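You operate a simulated robot arm through the tools that you are given. There is no shell and no other tool.

Carry out the task below with a simulated robot arm. There is one attempt and no reset: what you move stays moved.

## Task
Slide the mains strip to the Top end and move module 26 next to module 57.
Fine: 26 hangs in the small rack now; mains off while the strip and the module move and on again after; 26 goes on the Top side of 57; the other modules in the long rack stay.

The check looks at the end state, three seconds after you hand in, the way a careful person would. Anything else that was tipped, shoved, dropped, spilled or broken makes it a failure.

## Robot
A 7-joint arm with a two-finger parallel gripper, fixed in place. Base frame: the origin is at the foot of the arm, x ahead of it, y to its left, z up. Units: m, degrees, N and s.
Its first joint turns from -132.0 to 132.0 degrees. Payload 3.91 kg.
The TCP is the grasp point between the finger pads, 0.03 m short of the fingertips. In the tool frame z runs along the fingers and y along their closing line. The gripper opens to 0.11 m. The fingers are 0.02 m wide and 0.01 m thick; the gripper's body (0.048 by 0.112 m) begins 0.055 m behind the TCP.
Orientation is that of the tool frame in the base frame, as [roll, pitch, yaw] about the fixed x, y, z axes, in that order (R = Rz(yaw) Ry(pitch) Rx(roll)). With the fingers straight down and closing along the base's y, the tool's x points along the base's -x, its y along +y and its z along -z.

## Interface
- The arm moves only by the tool apply_moves. Its arguments are lists of equal length, an entry for each row: "travel": the shift along the tool's x, y, z in m, a list of three; "rotation": the turn, a rotation vector about the tool's x, y, z in degrees, a list of three; "claw": the finger opening in m, from 0 to 0.11. In form: {"travel": [[x, y, z], ...], "rotation": [[ax, ay, az], ...], "claw": [claw, ...]}. A call has 1 to 20 rows; each row is the pose to reach, as a shift and turn from the pose commanded when the call began, along the tool's axes at that moment. Each row takes 0.2 s and may step no farther than 0.05 m and 8.6 degrees from the row before; otherwise, or with a gripper value out of range, the whole call is refused. A pose out of reach is approached as far as the arm can. The call stops where the force on the tool passes 80 N (or 10 N more than at its start, if that is more) or the arm is blocked; 0.2 s more then pass. Each finger travels about 0.108 m/s and halts on what it meets, pressing with about 39 N; the grip force reading is that of the motor and also rises with nothing between the fingers. The clock runs only during rows and for 0.2 s after the last one: add rows that repeat a pose to give the fingers time. It gives the time, the measured TCP pose, the force on the tool (base axes), the opening and the grip force at its end, in the units of the frame above (readings bear some noise), with the torque about the TCP (base axes, N m) and any sound that the robot's microphone picked up.
- Cameras (640 x 400 px; columns grow to the right, rows downward): "scene" is fixed at [0.0486, 0.4995, 1.265]; the picture's right is [0.36, -0.93, 0.00], its down [-0.62, -0.23, -0.75] and it looks along [0.70, 0.27, -0.66] (base axes); focal length 314 px, centre (320, 200). "wrist" rides on the gripper at [0.072, 0.017, -0.103] in the tool frame; the picture's right is [-0.23, 0.97, 0.00], its down [-0.76, -0.18, -0.62] and it looks along [-0.61, -0.14, 0.78] (tool axes); focal length 222 px, centre (320, 200). There is no depth. A picture from a camera that has moved, and an enlarged one, comes with that camera's place and axes in the base frame and with its lens.
- grab_frame(camera): a new picture of that camera. It takes no simulated time.
- zoom(camera, box): a new picture of the part [left, top, right, bottom] of that camera's present view, enlarged. It takes no simulated time.
- hand_in(): hands the job in; it is judged then, once.

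Nothing tells you positions but the pictures and the camera data. Unless the task says otherwise, let go and move clear before handing in.

The tools are called after "Call:" as name(argument=value, ...) on one line, values as JSON. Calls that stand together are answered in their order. apply_moves: Moves the arm, as the interface text tells. Its arguments: {"type":"object","properties":{"travel":{"type":"array","items":{"type":"array","items":{"type":"number"}}},"rotation":{"type":"array","items":{"type":"array","items":{"type":"number"}}},"claw":{"type":"array","items":{"type":"number"}}},"required":["travel","rotation","claw"]} The other tools are called the same way: grab_frame (camera) takes a picture; zoom (camera, box) takes an enlarged picture of a part of a camera's view; hand_in () hands the job in.

At the start:

```text
t: 0.0
tool_pos: [0.491, 0.5058, 1.0207]
tcp_rot: [-180.0, 0.0, 179.9]
contact_force: [-0.3, 0.2, -0.5]
ft_torque: [0.01, 0.01, 0.0]
grip_width: 0.1102
finger_force: 0.0
```

scene: 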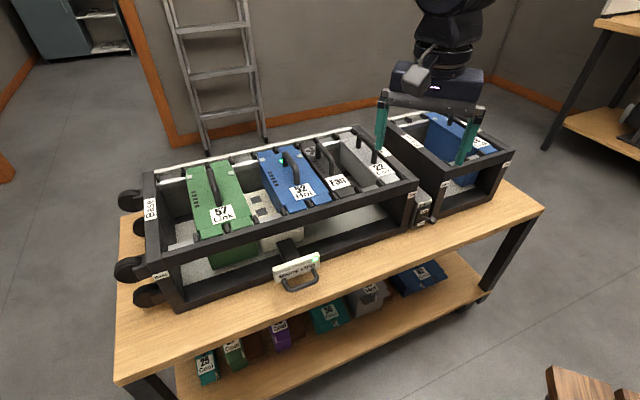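
wrist: 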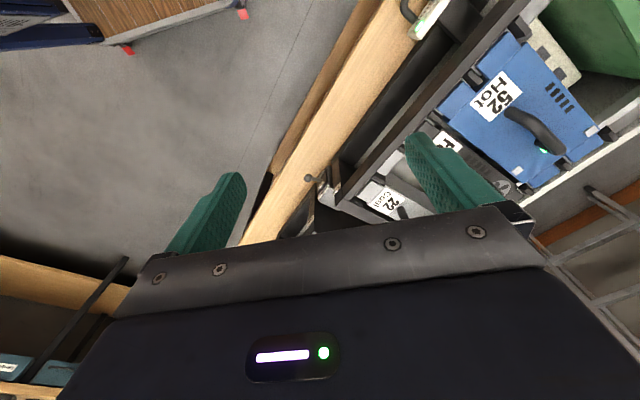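

I see a long rack with modules 57, 52, Fan, 22, and a small rack on the right with a blue module. I'll zoom in to read the labels and find the strip, the switch and the ends.

Call:
zoom(camera="scene", box=[110, 120, 270, 220])

Call:
zoom(camera="scene", box=[250, 120, 410, 220])

Call:
zoom(camera="scene", box=[370, 90, 530, 190])

Call:
zoom(camera="scene", box=[240, 210, 400, 310])

Call:
zoom(camera="scene", box=[370, 170, 450, 220])

Call:
zoom(camera="scene", box=[110, 220, 270, 320])

```text
4.00 times, centred on (190, 170) of scene
camera zoom: at [0.0486, 0.4995, 1.265], right [0.36, -0.93, 0.0], down [-0.62, -0.23, -0.75], along [0.7, 0.27, -0.66], focal length 1256 px, centre (840, 320)
```

zoom: 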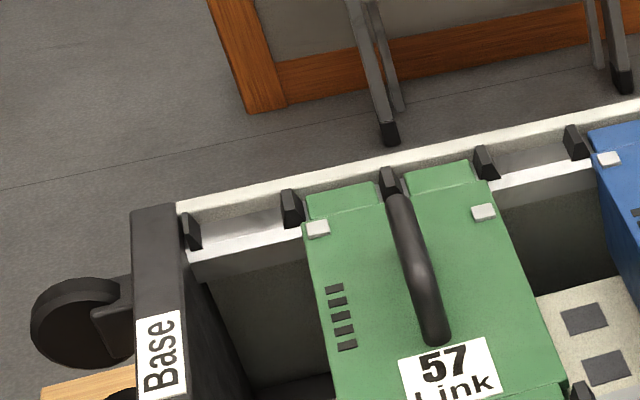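

```text
4.00 times, centred on (330, 170) of scene
camera zoom: at [0.0486, 0.4995, 1.265], right [0.36, -0.93, 0.0], down [-0.62, -0.23, -0.75], along [0.7, 0.27, -0.66], focal length 1256 px, centre (280, 320)
```

zoom: 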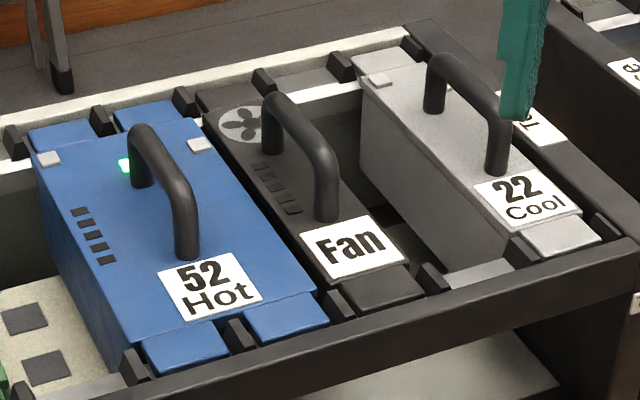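

```text
4.00 times, centred on (450, 140) of scene
camera zoom: at [0.0486, 0.4995, 1.265], right [0.36, -0.93, 0.0], down [-0.62, -0.23, -0.75], along [0.7, 0.27, -0.66], focal length 1256 px, centre (-200, 440)
```

zoom: 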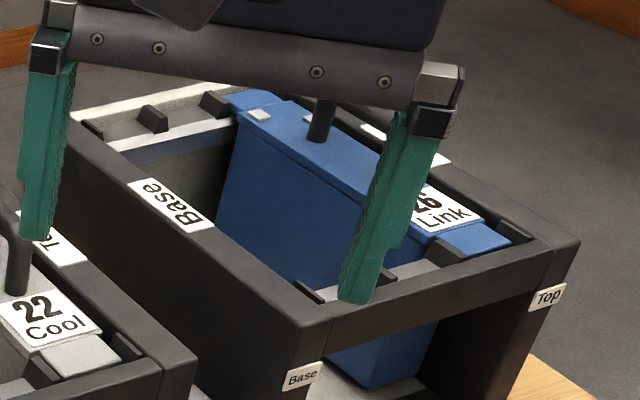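

```text
4.00 times, centred on (320, 260) of scene
camera zoom: at [0.0486, 0.4995, 1.265], right [0.36, -0.93, 0.0], down [-0.62, -0.23, -0.75], along [0.7, 0.27, -0.66], focal length 1256 px, centre (320, -40)
```

zoom: 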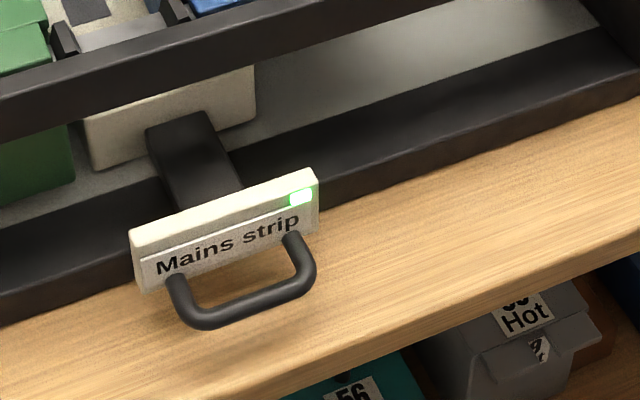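

```text
8.00 times, centred on (410, 195) of scene
camera zoom: at [0.0486, 0.4995, 1.265], right [0.36, -0.93, 0.0], down [-0.62, -0.23, -0.75], along [0.7, 0.27, -0.66], focal length 2511 px, centre (-400, 240)
```

zoom: 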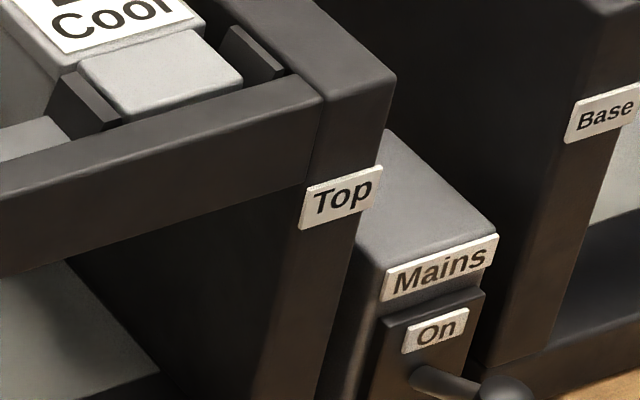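

```text
4.00 times, centred on (190, 270) of scene
camera zoom: at [0.0486, 0.4995, 1.265], right [0.36, -0.93, 0.0], down [-0.62, -0.23, -0.75], along [0.7, 0.27, -0.66], focal length 1256 px, centre (840, -80)
```

zoom: 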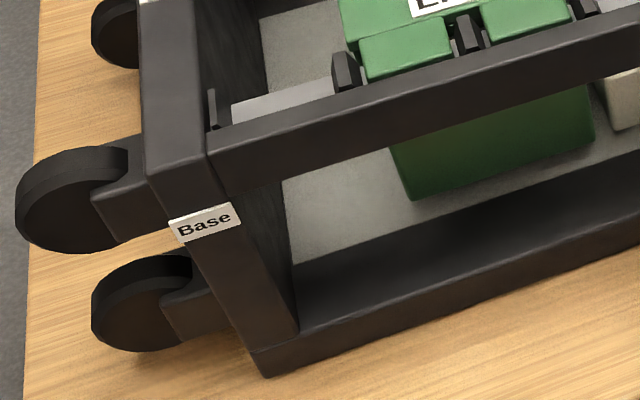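

I see the long rack running from Base (image left, far +y) to Top (image right), angled about 43° from the x axis. The module tops are near z≈0.81, and 26 sits in the small rack further right. The mains box with its lever is between the racks. I'll turn the tool to line up with the rack for a better view from the wrist camera.

Call:
apply_moves(travel=[[0, 0, -0.01], [0, 0, -0.02], [0, 0, -0.03], [0, 0, -0.04], [0, 0, -0.05], [0, 0, -0.06]], rotation=[[0, 0, -7.7], [0, 0, -15.4], [0, 0, -23.1], [0, 0, -30.8], [0, 0, -38.5], [0, 0, -46.5]], claw=[0.11, 0.11, 0.11, 0.11, 0.11, 0.11])

Call:
grab_frame(camera="wrist")

Call:
grab_frame(camera="scene")

```text
t: 1.4
tool_pos: [0.4915, 0.507, 1.0813]
tcp_rot: [-179.9, 0.0, -133.3]
contact_force: [-0.6, 0.6, -0.4]
ft_torque: [-0.01, 0.0, 0.01]
grip_width: 0.1101
finger_force: 0.0
```

```text
taken
camera wrist: at [0.4297, 0.4653, 1.1851], right [-0.55, 0.83, 0.0], down [0.65, 0.43, 0.62], along [0.52, 0.34, -0.78], focal length 222 px, centre (320, 200)
```

wrist: 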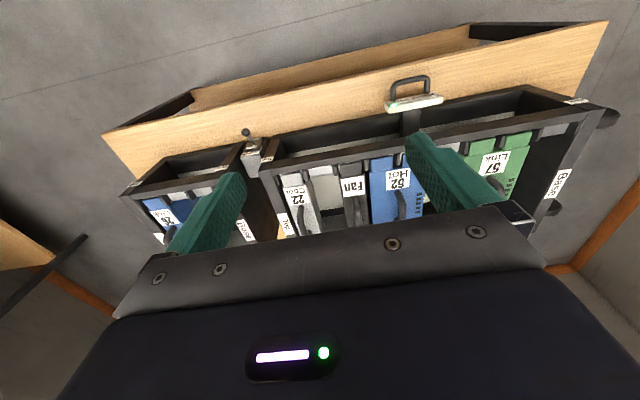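

```text
taken
```

scene: 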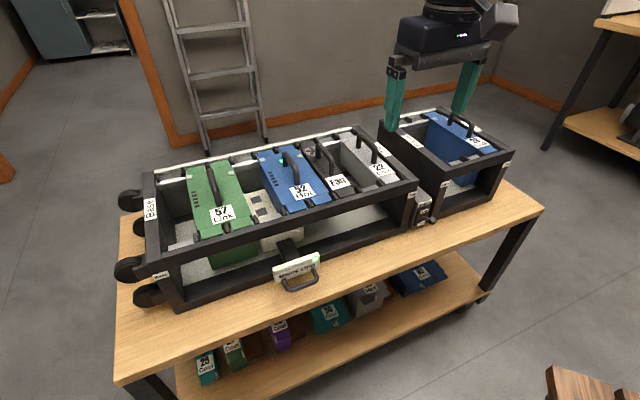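

The whole front of both racks is now in the wrist view, which is upside down. I'll zoom in on the details to measure.

Call:
zoom(camera="wrist", box=[220, 110, 380, 210])

Call:
zoom(camera="wrist", box=[340, 60, 500, 160])

Call:
zoom(camera="wrist", box=[480, 80, 640, 180])

Call:
zoom(camera="wrist", box=[110, 150, 270, 250])

Call:
zoom(camera="scene", box=[240, 180, 400, 280])

Call:
zoom(camera="scene", box=[400, 100, 528, 180])

Call:
zoom(camera="scene", box=[390, 170, 470, 220])

Call:
zoom(camera="scene", box=[180, 140, 308, 220])

```text
4.00 times, centred on (300, 160) of wrist
camera zoom: at [0.4297, 0.4653, 1.1851], right [-0.55, 0.83, 0.0], down [0.65, 0.43, 0.62], along [0.52, 0.34, -0.78], focal length 888 px, centre (400, 360)
```

zoom: 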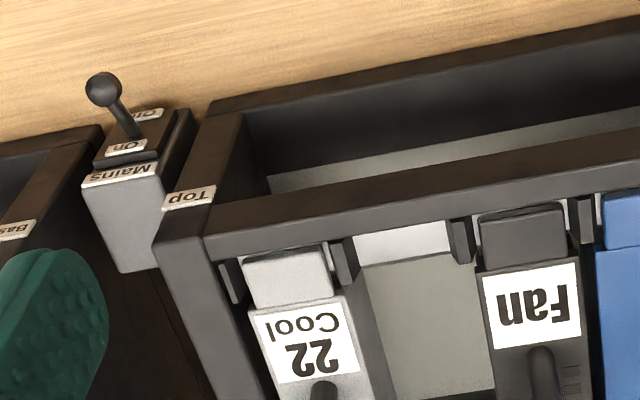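

```text
4.00 times, centred on (420, 110) of wrist
camera zoom: at [0.4297, 0.4653, 1.1851], right [-0.55, 0.83, 0.0], down [0.65, 0.43, 0.62], along [0.52, 0.34, -0.78], focal length 888 px, centre (-80, 560)
```

zoom: 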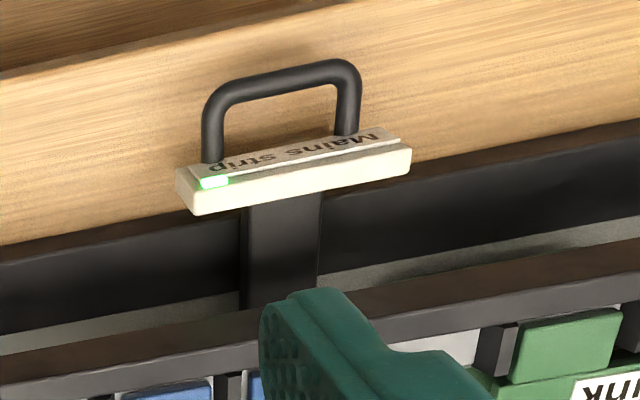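

```text
4.00 times, centred on (560, 130) of wrist
camera zoom: at [0.4297, 0.4653, 1.1851], right [-0.55, 0.83, 0.0], down [0.65, 0.43, 0.62], along [0.52, 0.34, -0.78], focal length 888 px, centre (-640, 480)
```

zoom: 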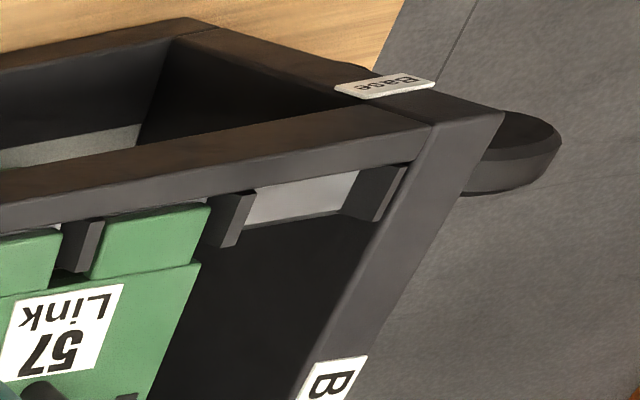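

```text
4.00 times, centred on (190, 200) of wrist
camera zoom: at [0.4297, 0.4653, 1.1851], right [-0.55, 0.83, 0.0], down [0.65, 0.43, 0.62], along [0.52, 0.34, -0.78], focal length 888 px, centre (840, 200)
```

zoom: 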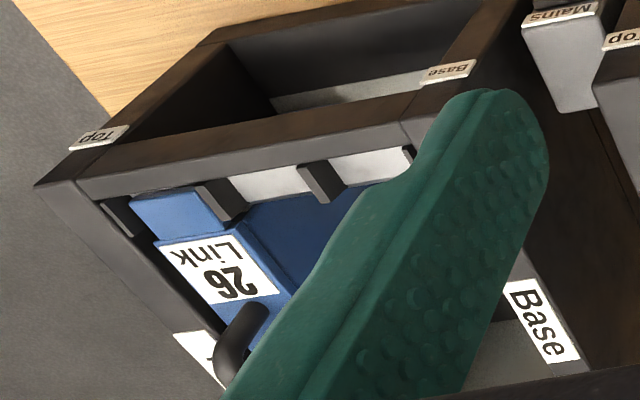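

```text
4.00 times, centred on (320, 230) of scene
camera zoom: at [0.0486, 0.4995, 1.265], right [0.36, -0.93, 0.0], down [-0.62, -0.23, -0.75], along [0.7, 0.27, -0.66], focal length 1256 px, centre (320, 80)
```

zoom: 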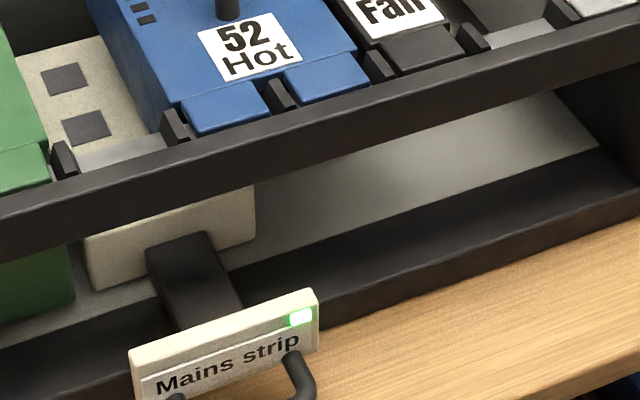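

```text
5.00 times, centred on (464, 140) of scene
camera zoom: at [0.0486, 0.4995, 1.265], right [0.36, -0.93, 0.0], down [-0.62, -0.23, -0.75], along [0.7, 0.27, -0.66], focal length 1569 px, centre (-400, 500)
```

zoom: 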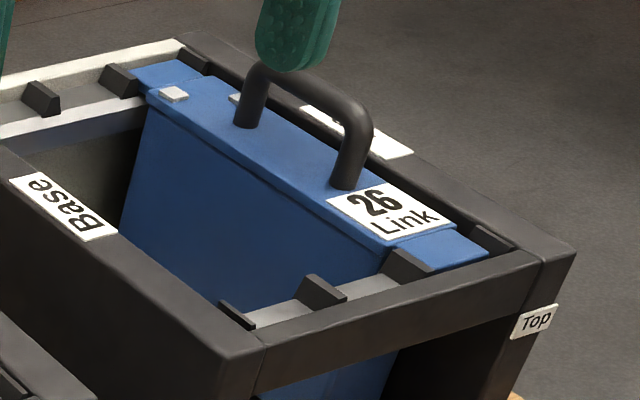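

```text
8.00 times, centred on (430, 195) of scene
camera zoom: at [0.0486, 0.4995, 1.265], right [0.36, -0.93, 0.0], down [-0.62, -0.23, -0.75], along [0.7, 0.27, -0.66], focal length 2511 px, centre (-560, 240)
```

zoom: 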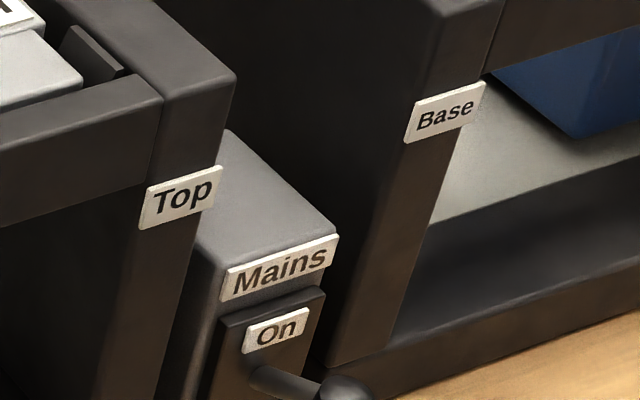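

```text
5.00 times, centred on (244, 180) of scene
camera zoom: at [0.0486, 0.4995, 1.265], right [0.36, -0.93, 0.0], down [-0.62, -0.23, -0.75], along [0.7, 0.27, -0.66], focal length 1569 px, centre (700, 300)
```

zoom: 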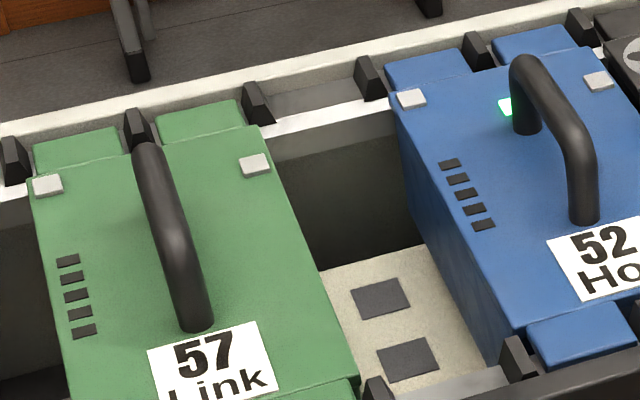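

The Top label on the long rack front is near [0.68, 0.50, 0.77], the lever ball near [0.68, 0.44, 0.71] and the strip handle near [0.43, 0.65, 0.66]. The lever looks to be up, at On. I'll bring the wrist camera closer to the lever for a better look.

Call:
apply_moves(travel=[[0.003, -0.023, 0.036], [0.006, -0.046, 0.071], [0.009, -0.069, 0.107], [0.012, -0.092, 0.143], [0.015, -0.115, 0.179], [0.018, -0.138, 0.214], [0.02, -0.161, 0.24]], rotation=[[0, 0, 0], [0, 0, 0], [0, 0, 0], [0, 0, 0], [0, 0, 0], [0, 0, 0], [0, 0, 0]], claw=[0.11, 0.11, 0.11, 0.11, 0.11, 0.11, 0.11])

Call:
grab_frame(camera="wrist")

Call:
grab_frame(camera="scene")

```text
t: 3.0
tool_pos: [0.5943, 0.3823, 0.8423]
tcp_rot: [180.0, 0.2, -133.4]
contact_force: [-0.5, 0.0, 0.4]
ft_torque: [-0.03, -0.02, -0.04]
grip_width: 0.1099
finger_force: 0.0
```

```text
taken
camera wrist: at [0.5324, 0.341, 0.9461], right [-0.55, 0.83, 0.0], down [0.65, 0.43, 0.62], along [0.52, 0.34, -0.78], focal length 222 px, centre (320, 200)
```

wrist: 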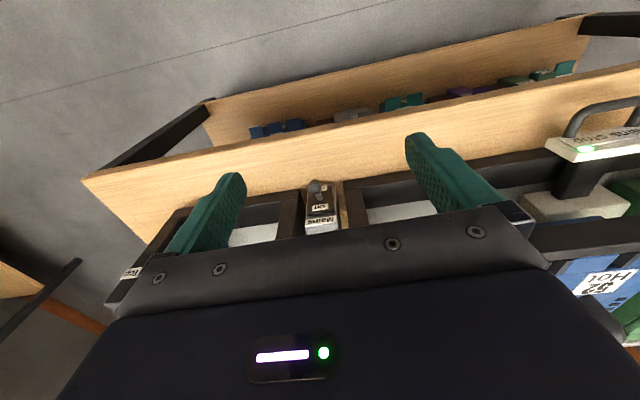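

```text
taken
```

scene: 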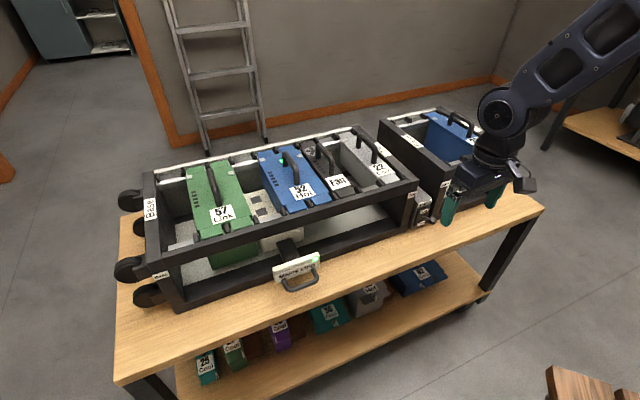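

Call:
zoom(camera="wrist", box=[280, 165, 376, 225])

Call:
zoom(camera="wrist", box=[500, 80, 640, 180])

Call:
zoom(camera="scene", box=[400, 180, 464, 230])

Call:
zoom(camera="scene", box=[340, 120, 500, 220])

```text
6.67 times, centred on (328, 195) of wrist
camera zoom: at [0.5324, 0.341, 0.9461], right [-0.55, 0.83, 0.0], down [0.65, 0.43, 0.62], along [0.52, 0.34, -0.78], focal length 1481 px, centre (267, 233)
```

zoom: 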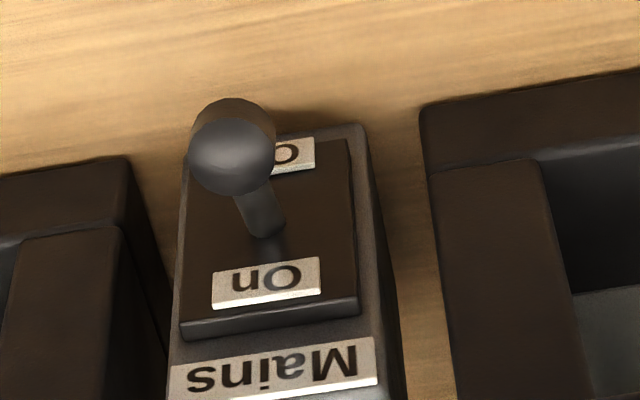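

```text
4.00 times, centred on (570, 130) of wrist
camera zoom: at [0.5324, 0.341, 0.9461], right [-0.55, 0.83, 0.0], down [0.65, 0.43, 0.62], along [0.52, 0.34, -0.78], focal length 888 px, centre (-680, 480)
```

zoom: 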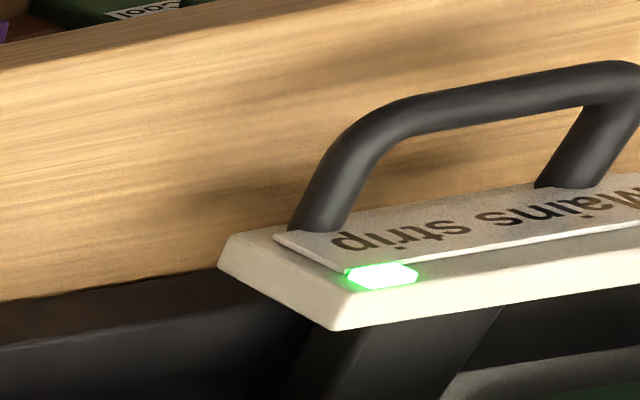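

```text
8.00 times, centred on (432, 205) of scene
camera zoom: at [0.0486, 0.4995, 1.265], right [0.36, -0.93, 0.0], down [-0.62, -0.23, -0.75], along [0.7, 0.27, -0.66], focal length 2511 px, centre (-576, 160)
```

zoom: 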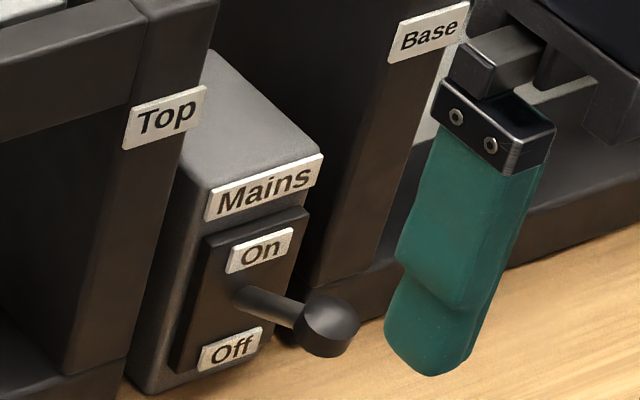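

```text
4.00 times, centred on (420, 170) of scene
camera zoom: at [0.0486, 0.4995, 1.265], right [0.36, -0.93, 0.0], down [-0.62, -0.23, -0.75], along [0.7, 0.27, -0.66], focal length 1256 px, centre (-80, 320)
```

zoom: 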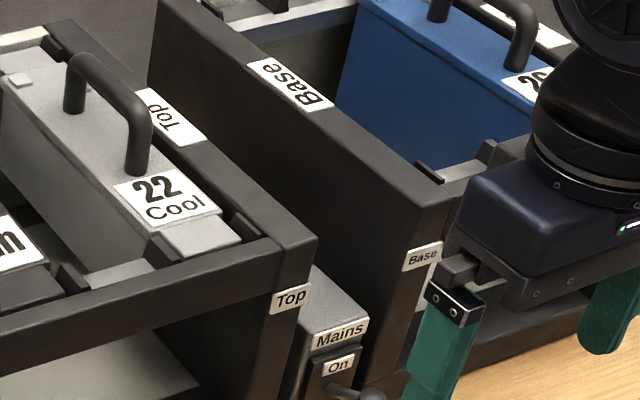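

The lever ball is near [0.688, 0.435, 0.691]. It points up at On, with Off below it, and the table top is at z≈0.626. The racks lie at −45°. I'll close the fingers and hover above the ball, then press it down to Off.

Call:
apply_moves(travel=[[-0.02, -0.006, 0.016], [-0.04, -0.013, 0.032], [-0.06, -0.019, 0.048], [-0.08, -0.026, 0.064], [-0.1013, -0.0319, 0.0823], [-0.1013, -0.0319, 0.0823]], rotation=[[0, 0, 0.4], [0, 0, 0.8], [0, 0, 1.2], [0, 0, 1.6], [0, 0, 1.6], [0, 0, 1.6]], claw=[0.09, 0.07, 0.05, 0.02, 0.0, 0.0])

Call:
grab_frame(camera="wrist")

Call:
zoom(camera="scene", box=[380, 130, 508, 230])

```text
t: 4.4
tool_pos: [0.6873, 0.4331, 0.7603]
tcp_rot: [179.9, 0.0, -135.1]
contact_force: [0.4, -0.1, 0.4]
ft_torque: [0.02, 0.02, 0.02]
grip_width: 0.0
finger_force: 37.8
```

```text
taken
camera wrist: at [0.6236, 0.393, 0.8636], right [-0.53, 0.85, 0.0], down [0.66, 0.41, 0.62], along [0.53, 0.33, -0.78], focal length 222 px, centre (320, 200)
```

wrist: 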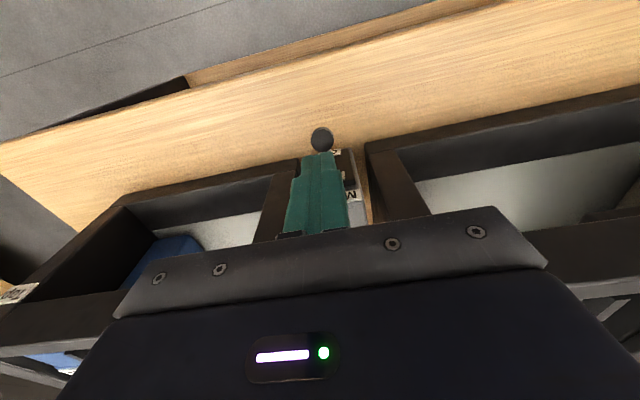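

```text
4.00 times, centred on (444, 180) of scene
camera zoom: at [0.0486, 0.4995, 1.265], right [0.36, -0.93, 0.0], down [-0.62, -0.23, -0.75], along [0.7, 0.27, -0.66], focal length 1256 px, centre (-176, 280)
```

zoom: 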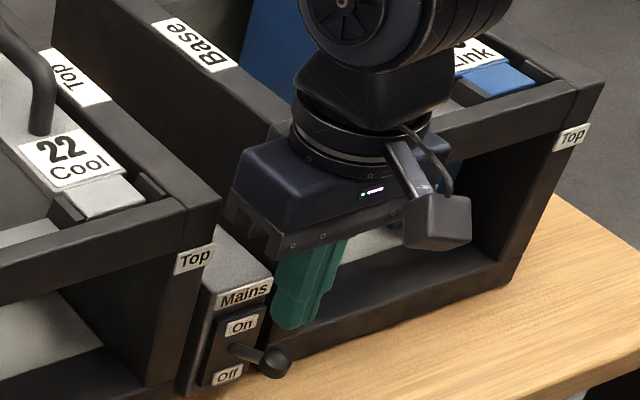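

The ball lies right under the closed fingertips, so I'll press it down slowly towards Off.

Call:
apply_moves(travel=[[0, 0, 0.015], [0, 0, 0.026], [0, 0, 0.033], [0, 0, 0.039], [0, 0, 0.045], [0, 0, 0.051], [0, 0, 0.057], [0, 0, 0.063]], rotation=[[0, 0, 0], [0, 0, 0], [0, 0, 0], [0, 0, 0], [0, 0, 0], [0, 0, 0], [0, 0, 0], [0, 0, 0]], claw=[0, 0, 0, 0, 0, 0, 0, 0])

Call:
zoom(camera="scene", box=[392, 170, 472, 230])

Call:
zoom(camera="scene", box=[240, 140, 400, 300])

```text
t: 6.2
tool_pos: [0.6878, 0.4314, 0.6999]
tcp_rot: [-179.9, 0.1, -135.1]
contact_force: [-13.9, -15.5, 54.1]
ft_torque: [0.07, 0.26, -0.21]
grip_width: 0.0
finger_force: 37.5
```

```text
6.67 times, centred on (432, 200) of scene
camera zoom: at [0.0486, 0.4995, 1.265], right [0.36, -0.93, 0.0], down [-0.62, -0.23, -0.75], along [0.7, 0.27, -0.66], focal length 2092 px, centre (-427, 200)
```

zoom: 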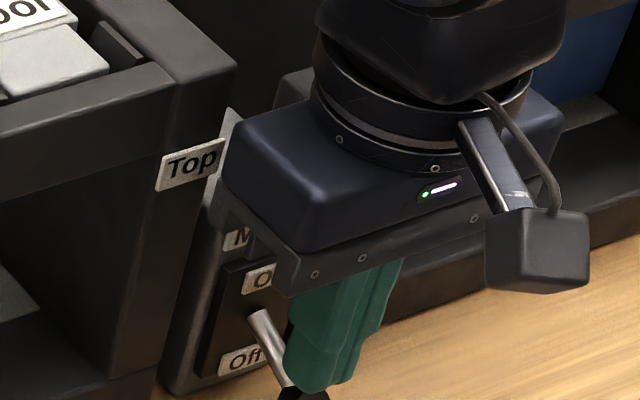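

```text
2.50 times, centred on (320, 220) of scene
camera zoom: at [0.0486, 0.4995, 1.265], right [0.36, -0.93, 0.0], down [-0.62, -0.23, -0.75], along [0.7, 0.27, -0.66], focal length 785 px, centre (320, 150)
```

zoom: 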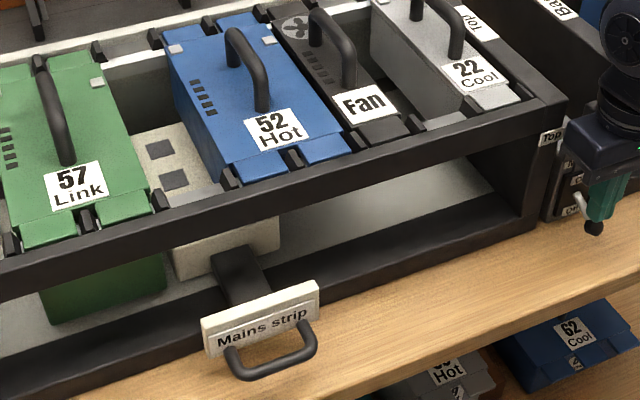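

The green lights on the strip and on 52 have gone out, so the mains is off. I'll lift off and check the lever.

Call:
apply_moves(travel=[[0.0, 0, -0.02], [0.02, 0, -0.05], [0.05, 0.03, -0.08], [0.05, 0.07, -0.1]], rotation=[[0, 0, 0], [0, 0, 0], [0, 0, 0], [0, 0, 0]], claw=[0, 0, 0, 0])

Call:
zoom(camera="scene", box=[392, 180, 472, 240])

Call:
grab_frame(camera="wrist")

```text
refused: row 3 steps farther than a row can; nothing moved
```

```text
6.67 times, centred on (432, 210) of scene
camera zoom: at [0.0486, 0.4995, 1.265], right [0.36, -0.93, 0.0], down [-0.62, -0.23, -0.75], along [0.7, 0.27, -0.66], focal length 2092 px, centre (-427, 133)
```

zoom: 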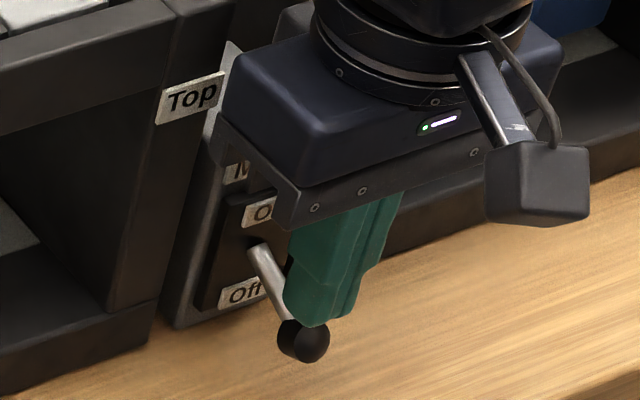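

```text
taken
camera wrist: at [0.6245, 0.3923, 0.8033], right [-0.53, 0.85, 0.0], down [0.66, 0.41, 0.63], along [0.53, 0.33, -0.78], focal length 222 px, centre (320, 200)
```

wrist: 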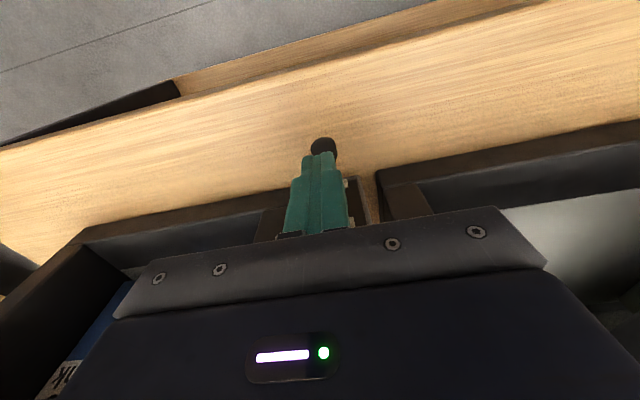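

Call:
apply_moves(travel=[[0, 0, -0.02], [0.01, 0, -0.05], [0.03, 0.02, -0.085], [0.05, 0.05, -0.1], [0.06, 0.09, -0.11]], rotation=[[0, 0, 0], [0, 0, 0], [0, 0, 0], [0, 0, 0], [0, 0, 0]], claw=[0, 0, 0, 0, 0])

Call:
zoom(camera="scene", box=[392, 180, 472, 240])

Call:
grab_frame(camera="wrist")

```text
t: 7.4
tool_pos: [0.5824, 0.4522, 0.8067]
tcp_rot: [-180.0, 0.0, -135.0]
contact_force: [0.5, 0.0, -1.0]
ft_torque: [0.02, 0.03, 0.01]
grip_width: 0.0
finger_force: 37.5
```

```text
6.67 times, centred on (432, 210) of scene
camera zoom: at [0.0486, 0.4995, 1.265], right [0.36, -0.93, 0.0], down [-0.62, -0.23, -0.75], along [0.7, 0.27, -0.66], focal length 2092 px, centre (-427, 133)
```

zoom: 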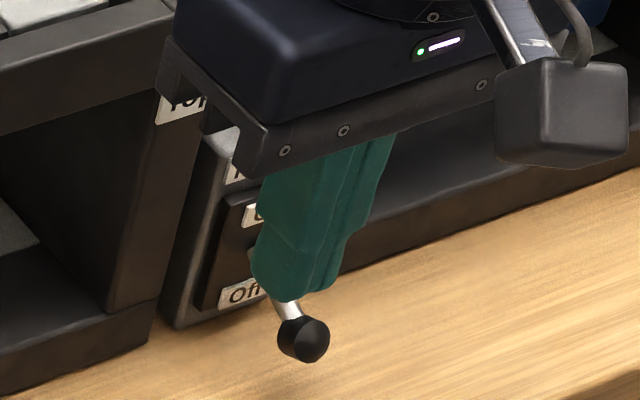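

```text
taken
camera wrist: at [0.5203, 0.414, 0.9101], right [-0.53, 0.85, 0.0], down [0.66, 0.41, 0.62], along [0.53, 0.33, -0.78], focal length 222 px, centre (320, 200)
```

wrist: 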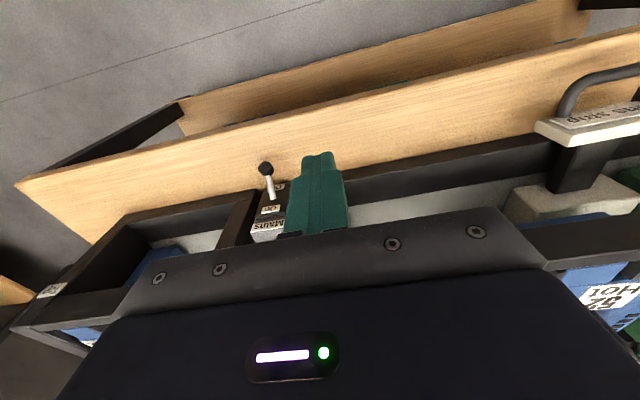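

The lever is down at Off. Next I'll move over the strip handle with the fingers open and check alignment.

Call:
apply_moves(travel=[[0, 0.047, 0], [0, 0.094, 0], [-0.005, 0.141, 0], [-0.01, 0.188, 0], [-0.02, 0.235, 0], [-0.0324, 0.275, 0], [-0.0324, 0.285, 0]], rotation=[[0, 0, 0], [0, 0, 0], [0, 0, 0], [0, 0, 0], [0, 0, 0], [0, 0, 0], [0, 0, 0]], claw=[0.02, 0.04, 0.06, 0.08, 0.1, 0.11, 0.11])

Call:
grab_frame(camera="wrist")

Call:
zoom(camera="scene", box=[240, 200, 368, 300])

```text
t: 9.0
tool_pos: [0.4031, 0.6771, 0.8055]
tcp_rot: [-180.0, -0.1, -135.1]
contact_force: [-0.5, -0.4, 0.5]
ft_torque: [0.04, -0.01, 0.0]
grip_width: 0.1102
finger_force: 0.0
```

```text
taken
camera wrist: at [0.3399, 0.638, 0.9095], right [-0.53, 0.85, 0.0], down [0.66, 0.41, 0.62], along [0.53, 0.33, -0.78], focal length 222 px, centre (320, 200)
```

wrist: 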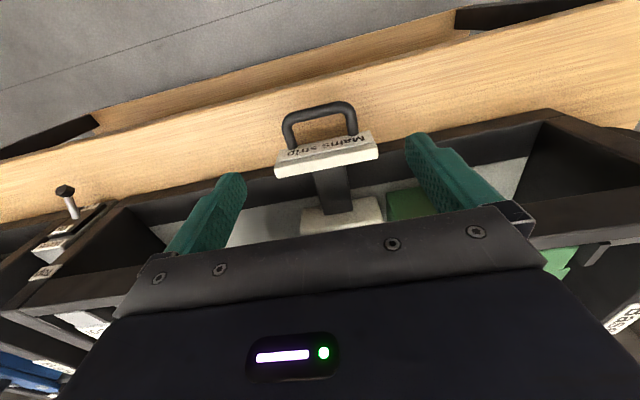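

```text
4.00 times, centred on (304, 250) of scene
camera zoom: at [0.0486, 0.4995, 1.265], right [0.36, -0.93, 0.0], down [-0.62, -0.23, -0.75], along [0.7, 0.27, -0.66], focal length 1256 px, centre (384, 0)
```

zoom: 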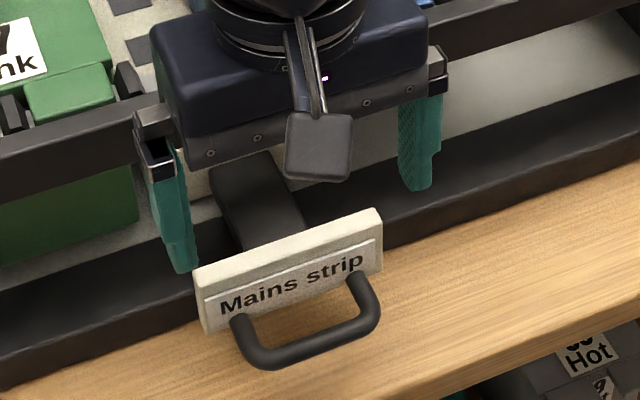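

The handle is centred near s≈−0.193 along the rack and 0.766 out, at z≈0.671. I'll lower the open fingers around its two ends and close on them.

Call:
apply_moves(travel=[[-0.008, 0, 0.03], [-0.008, 0, 0.06], [-0.008, 0, 0.09], [-0.008, 0, 0.11], [-0.008, 0, 0.1275]], rotation=[[0, 0, 0], [0, 0, 0], [0, 0, 0], [0, 0, 0], [0, 0, 0]], claw=[0.11, 0.11, 0.11, 0.11, 0.11])

Call:
grab_frame(camera="wrist")

Call:
zoom(camera="scene", box=[240, 200, 368, 300])

```text
t: 10.2
tool_pos: [0.4089, 0.6821, 0.6775]
tcp_rot: [-180.0, 0.1, -135.1]
contact_force: [0.6, 0.1, 0.7]
ft_torque: [0.0, 0.02, -0.02]
grip_width: 0.1099
finger_force: 0.0
```

```text
taken
camera wrist: at [0.3451, 0.6423, 0.7812], right [-0.53, 0.85, 0.0], down [0.66, 0.41, 0.62], along [0.53, 0.33, -0.78], focal length 222 px, centre (320, 200)
```

wrist: 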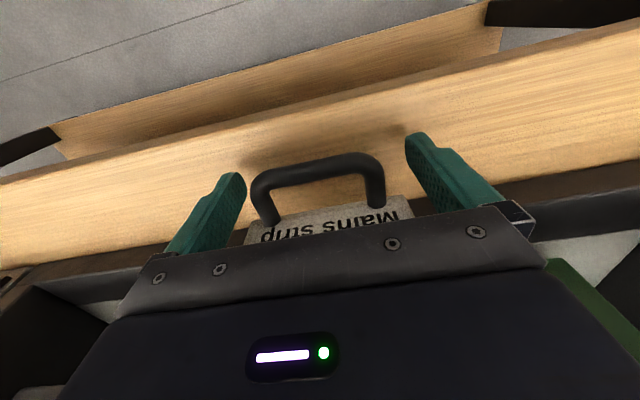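

```text
4.00 times, centred on (304, 250) of scene
camera zoom: at [0.0486, 0.4995, 1.265], right [0.36, -0.93, 0.0], down [-0.62, -0.23, -0.75], along [0.7, 0.27, -0.66], focal length 1256 px, centre (384, 0)
```

zoom: 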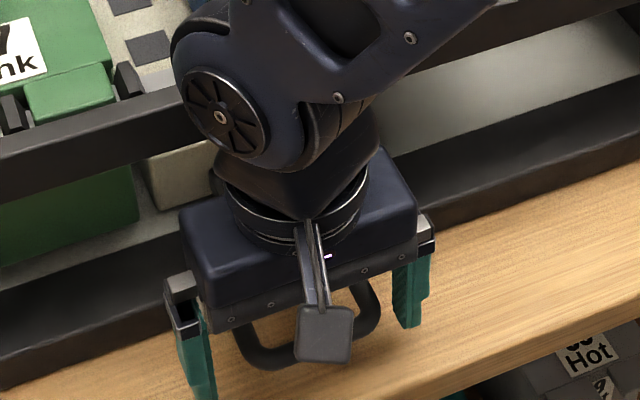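

The handle sits between the fingers, so I'll close on it.

Call:
apply_moves(travel=[[0, 0, 0], [0, 0, 0], [0, 0, 0]], rotation=[[0, 0, 0], [0, 0, 0], [0, 0, 0]], claw=[0.09, 0.075, 0.06])

Call:
grab_frame(camera="wrist")

```text
t: 11.0
tool_pos: [0.4084, 0.6804, 0.677]
tcp_rot: [-179.9, 0.0, -135.2]
contact_force: [10.7, -11.9, 0.4]
ft_torque: [-1.26, -0.18, -0.66]
grip_width: 0.0808
finger_force: 44.8
```

```text
taken
camera wrist: at [0.3462, 0.6416, 0.7811], right [-0.53, 0.85, 0.0], down [0.66, 0.41, 0.62], along [0.53, 0.33, -0.78], focal length 222 px, centre (320, 200)
```

wrist: 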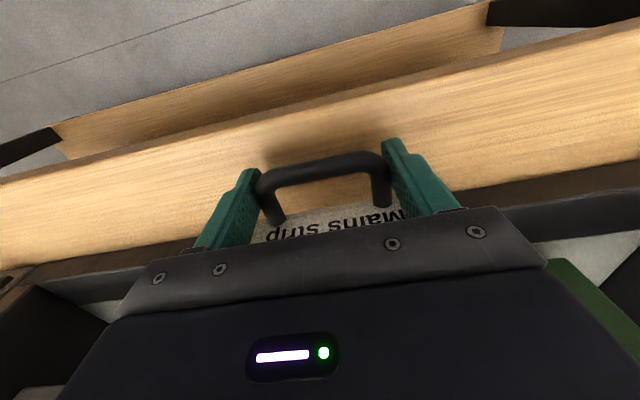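

The fingers have the handle at 0.081 m. I'll slide it towards Top, a short move first.

Call:
apply_moves(travel=[[0, -0.01, 0], [0, -0.02, 0], [0, -0.035, 0], [0, -0.05, 0]], rotation=[[0, 0, 0], [0, 0, 0], [0, 0, 0], [0, 0, 0]], claw=[0.06, 0.06, 0.06, 0.06])

Call:
zoom(camera="scene", box=[200, 140, 440, 300])

```text
t: 12.0
tool_pos: [0.443, 0.6462, 0.6787]
tcp_rot: [-180.0, -0.1, -135.0]
contact_force: [-8.3, -6.5, -14.0]
ft_torque: [-0.39, -0.12, 0.95]
grip_width: 0.081
finger_force: 45.0
```

```text
2.50 times, centred on (320, 220) of scene
camera zoom: at [0.0486, 0.4995, 1.265], right [0.36, -0.93, 0.0], down [-0.62, -0.23, -0.75], along [0.7, 0.27, -0.66], focal length 785 px, centre (320, 150)
```

zoom: 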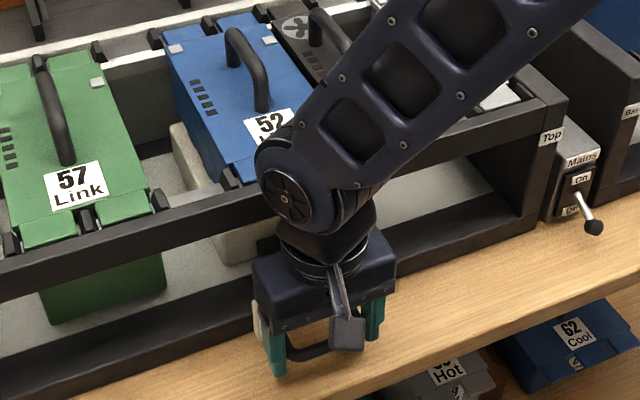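

The strip slides freely and its block is moving under 52. I'll carry on towards Top.

Call:
apply_moves(travel=[[0, -0.015, 0], [0, -0.03, 0], [0, -0.045, 0], [0, -0.06, 0], [0, -0.075, 0], [0, -0.09, 0], [0, -0.105, 0], [0, -0.12, 0], [0, -0.135, 0], [0, -0.15, 0]], rotation=[[0, 0, 0], [0, 0, 0], [0, 0, 0], [0, 0, 0], [0, 0, 0], [0, 0, 0], [0, 0, 0], [0, 0, 0], [0, 0, 0], [0, 0, 0]], claw=[0.06, 0.06, 0.06, 0.06, 0.06, 0.06, 0.06, 0.06, 0.06, 0.06])

Call:
zoom(camera="scene", box=[200, 140, 440, 300])

Call:
grab_frame(camera="wrist")

```text
t: 14.2
tool_pos: [0.5508, 0.5405, 0.6797]
tcp_rot: [-179.9, 0.0, -135.1]
contact_force: [-28.8, -25.7, -7.9]
ft_torque: [-0.5, 0.08, 0.23]
grip_width: 0.0808
finger_force: 45.3
```

```text
2.50 times, centred on (320, 220) of scene
camera zoom: at [0.0486, 0.4995, 1.265], right [0.36, -0.93, 0.0], down [-0.62, -0.23, -0.75], along [0.7, 0.27, -0.66], focal length 785 px, centre (320, 150)
```

zoom: 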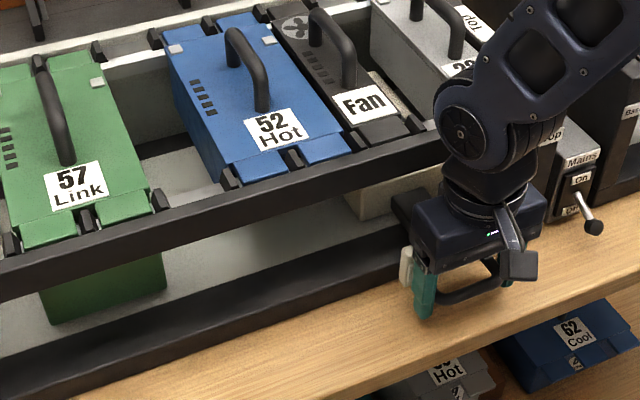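

```text
taken
camera wrist: at [0.4883, 0.5019, 0.7823], right [-0.53, 0.85, 0.0], down [0.66, 0.41, 0.62], along [0.53, 0.33, -0.78], focal length 222 px, centre (320, 200)
```

wrist: 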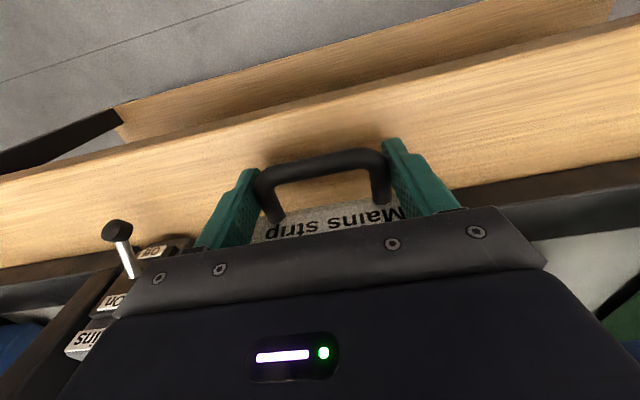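

I feel a sideways pull of about 38 N towards the front, so the strip track isn't quite parallel to my path. I'll shift slightly outward and continue in small steps until the stop.

Call:
apply_moves(travel=[[0.002, -0.002, 0], [0.003, -0.008, 0], [0.003, -0.014, 0], [0.003, -0.02, 0]], rotation=[[0, 0, 0], [0, 0, 0], [0, 0, 0], [0, 0, 0]], claw=[0.06, 0.06, 0.06, 0.06])

```text
t: 15.2
tool_pos: [0.5636, 0.5277, 0.6783]
tcp_rot: [-179.9, 0.3, -135.1]
contact_force: [10.8, 20.5, -29.1]
ft_torque: [0.03, -0.04, 0.27]
grip_width: 0.0807
finger_force: 44.8
```

Call:
apply_moves(travel=[[-0.001, -0.004, 0.001], [-0.001, -0.01, 0.002], [-0.001, -0.016, 0.002], [-0.001, -0.022, 0.002]], rotation=[[0, 0, 0], [0, 0, 0], [0, 0, 0], [0, 0, 0]], claw=[0.06, 0.06, 0.06, 0.06])

Call:
zoom(camera="scene", box=[280, 140, 480, 290])

```text
t: 16.2
tool_pos: [0.5802, 0.5125, 0.6778]
tcp_rot: [-180.0, 0.3, -135.1]
contact_force: [9.5, 12.4, 34.0]
ft_torque: [0.38, -0.31, 0.07]
grip_width: 0.0811
finger_force: 44.2
```

```text
2.67 times, centred on (380, 215) of scene
camera zoom: at [0.0486, 0.4995, 1.265], right [0.36, -0.93, 0.0], down [-0.62, -0.23, -0.75], along [0.7, 0.27, -0.66], focal length 837 px, centre (160, 160)
```

zoom: 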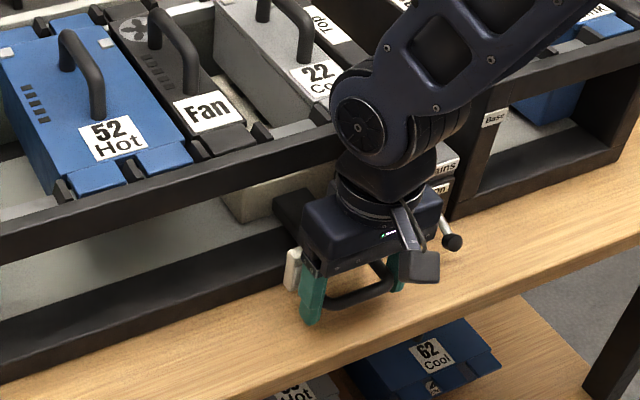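

Call:
apply_moves(travel=[[0, -0.003, -0.001], [0, -0.007, -0.001], [0, -0.011, -0.001], [0, -0.015, -0.001]], rotation=[[0, 0, 0], [0, 0, 0], [0, 0, 0], [0, 0, 0]], claw=[0.06, 0.06, 0.06, 0.06])

Call:
grab_frame(camera="wrist")

Call:
zoom(camera="scene", box=[280, 140, 480, 290])

```text
t: 17.1
tool_pos: [0.5802, 0.5097, 0.6793]
tcp_rot: [179.5, 0.3, -134.6]
contact_force: [-1.5, 4.5, -5.3]
ft_torque: [-0.24, -0.06, 0.02]
grip_width: 0.0805
finger_force: 44.8
stopped in row 4: the force on the tool passed its limit at 86 N (the readings are from after the stop); the commanded pose is now the measured one
```

```text
taken
camera wrist: at [0.5184, 0.4688, 0.7817], right [-0.53, 0.85, 0.01], down [0.66, 0.41, 0.62], along [0.52, 0.34, -0.78], focal length 222 px, centre (320, 200)
```

wrist: 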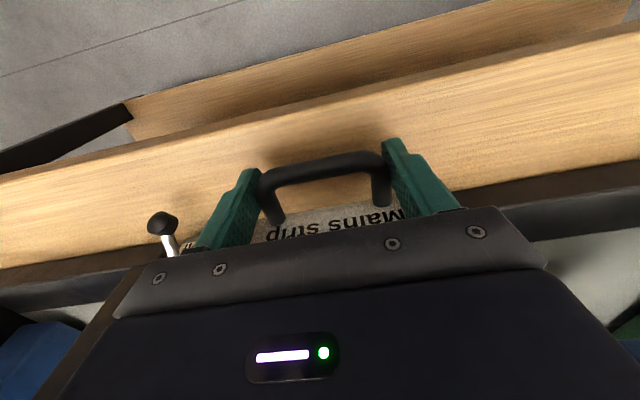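

```text
2.67 times, centred on (380, 215) of scene
camera zoom: at [0.0486, 0.4995, 1.265], right [0.36, -0.93, 0.0], down [-0.62, -0.23, -0.75], along [0.7, 0.27, -0.66], focal length 837 px, centre (160, 160)
```

zoom: 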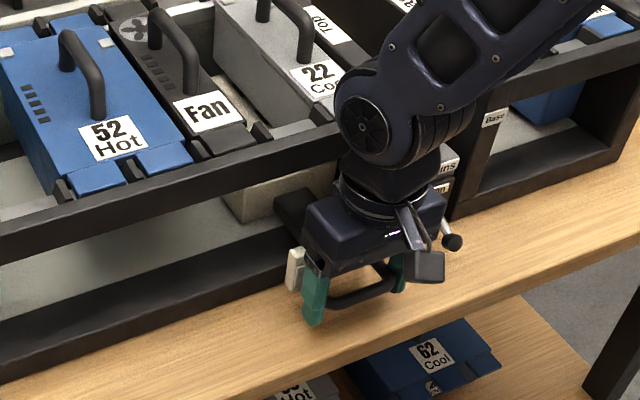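

The strip hit its end stop at s≈0.05, close to what I expected. I'll release and lift clear.

Call:
apply_moves(travel=[[0, 0, 0], [0, 0, 0], [0, 0, -0.03], [0, 0, -0.07], [0.01, 0, -0.11], [0.02, 0, -0.15]], rotation=[[0, 0, 0], [0, 0, 0], [0, 0, 0], [0, 0, 0], [0, 0, 0], [0, 0, 0]], claw=[0.1, 0.1, 0.1, 0.1, 0.1, 0.1])

Call:
grab_frame(camera="wrist")

Call:
zoom(camera="scene", box=[200, 140, 440, 300])

```text
t: 18.6
tool_pos: [0.5678, 0.4913, 0.8269]
tcp_rot: [179.5, 0.1, -134.6]
contact_force: [-0.5, 0.7, -1.2]
ft_torque: [-0.02, 0.01, -0.03]
grip_width: 0.1
finger_force: 0.0
```

```text
taken
camera wrist: at [0.5053, 0.4517, 0.9308], right [-0.53, 0.85, 0.01], down [0.66, 0.41, 0.62], along [0.52, 0.34, -0.78], focal length 222 px, centre (320, 200)
```

wrist: 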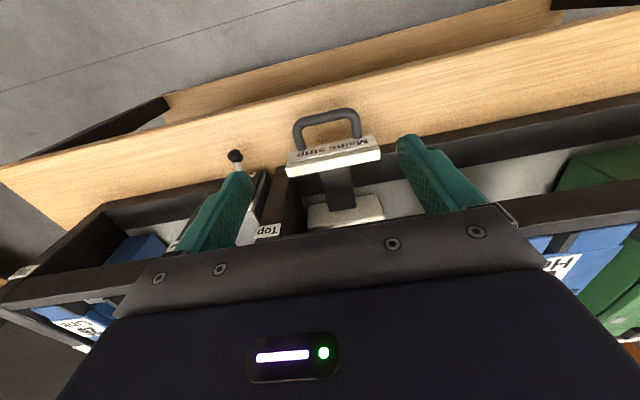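

```text
2.50 times, centred on (320, 220) of scene
camera zoom: at [0.0486, 0.4995, 1.265], right [0.36, -0.93, 0.0], down [-0.62, -0.23, -0.75], along [0.7, 0.27, -0.66], focal length 785 px, centre (320, 150)
```

zoom: 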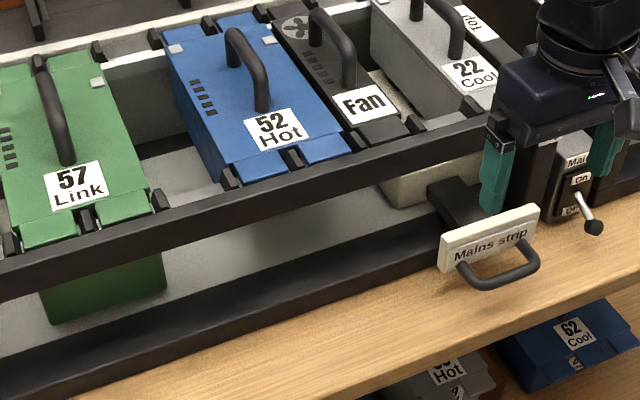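

Call:
zoom(camera="wrist", box=[260, 100, 420, 240])

Call:
zoom(camera="scene", box=[340, 180, 440, 260])

```text
2.86 times, centred on (340, 170) of wrist
camera zoom: at [0.5053, 0.4517, 0.9308], right [-0.53, 0.85, 0.01], down [0.66, 0.41, 0.62], along [0.52, 0.34, -0.78], focal length 635 px, centre (263, 286)
```

zoom: 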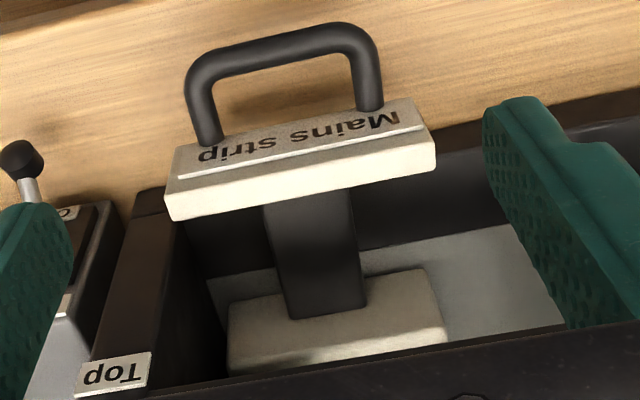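

```text
5.00 times, centred on (390, 220) of scene
camera zoom: at [0.0486, 0.4995, 1.265], right [0.36, -0.93, 0.0], down [-0.62, -0.23, -0.75], along [0.7, 0.27, -0.66], focal length 1569 px, centre (-30, 100)
```

zoom: 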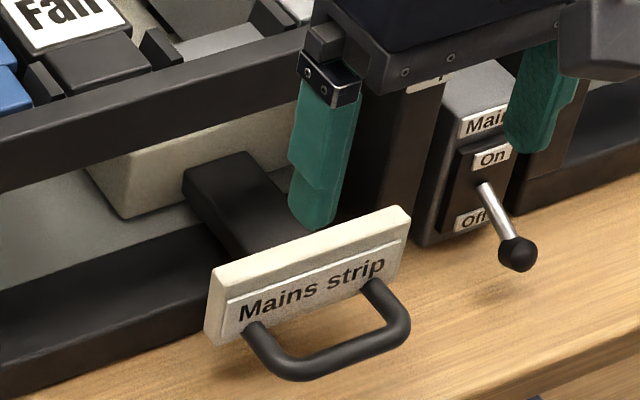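

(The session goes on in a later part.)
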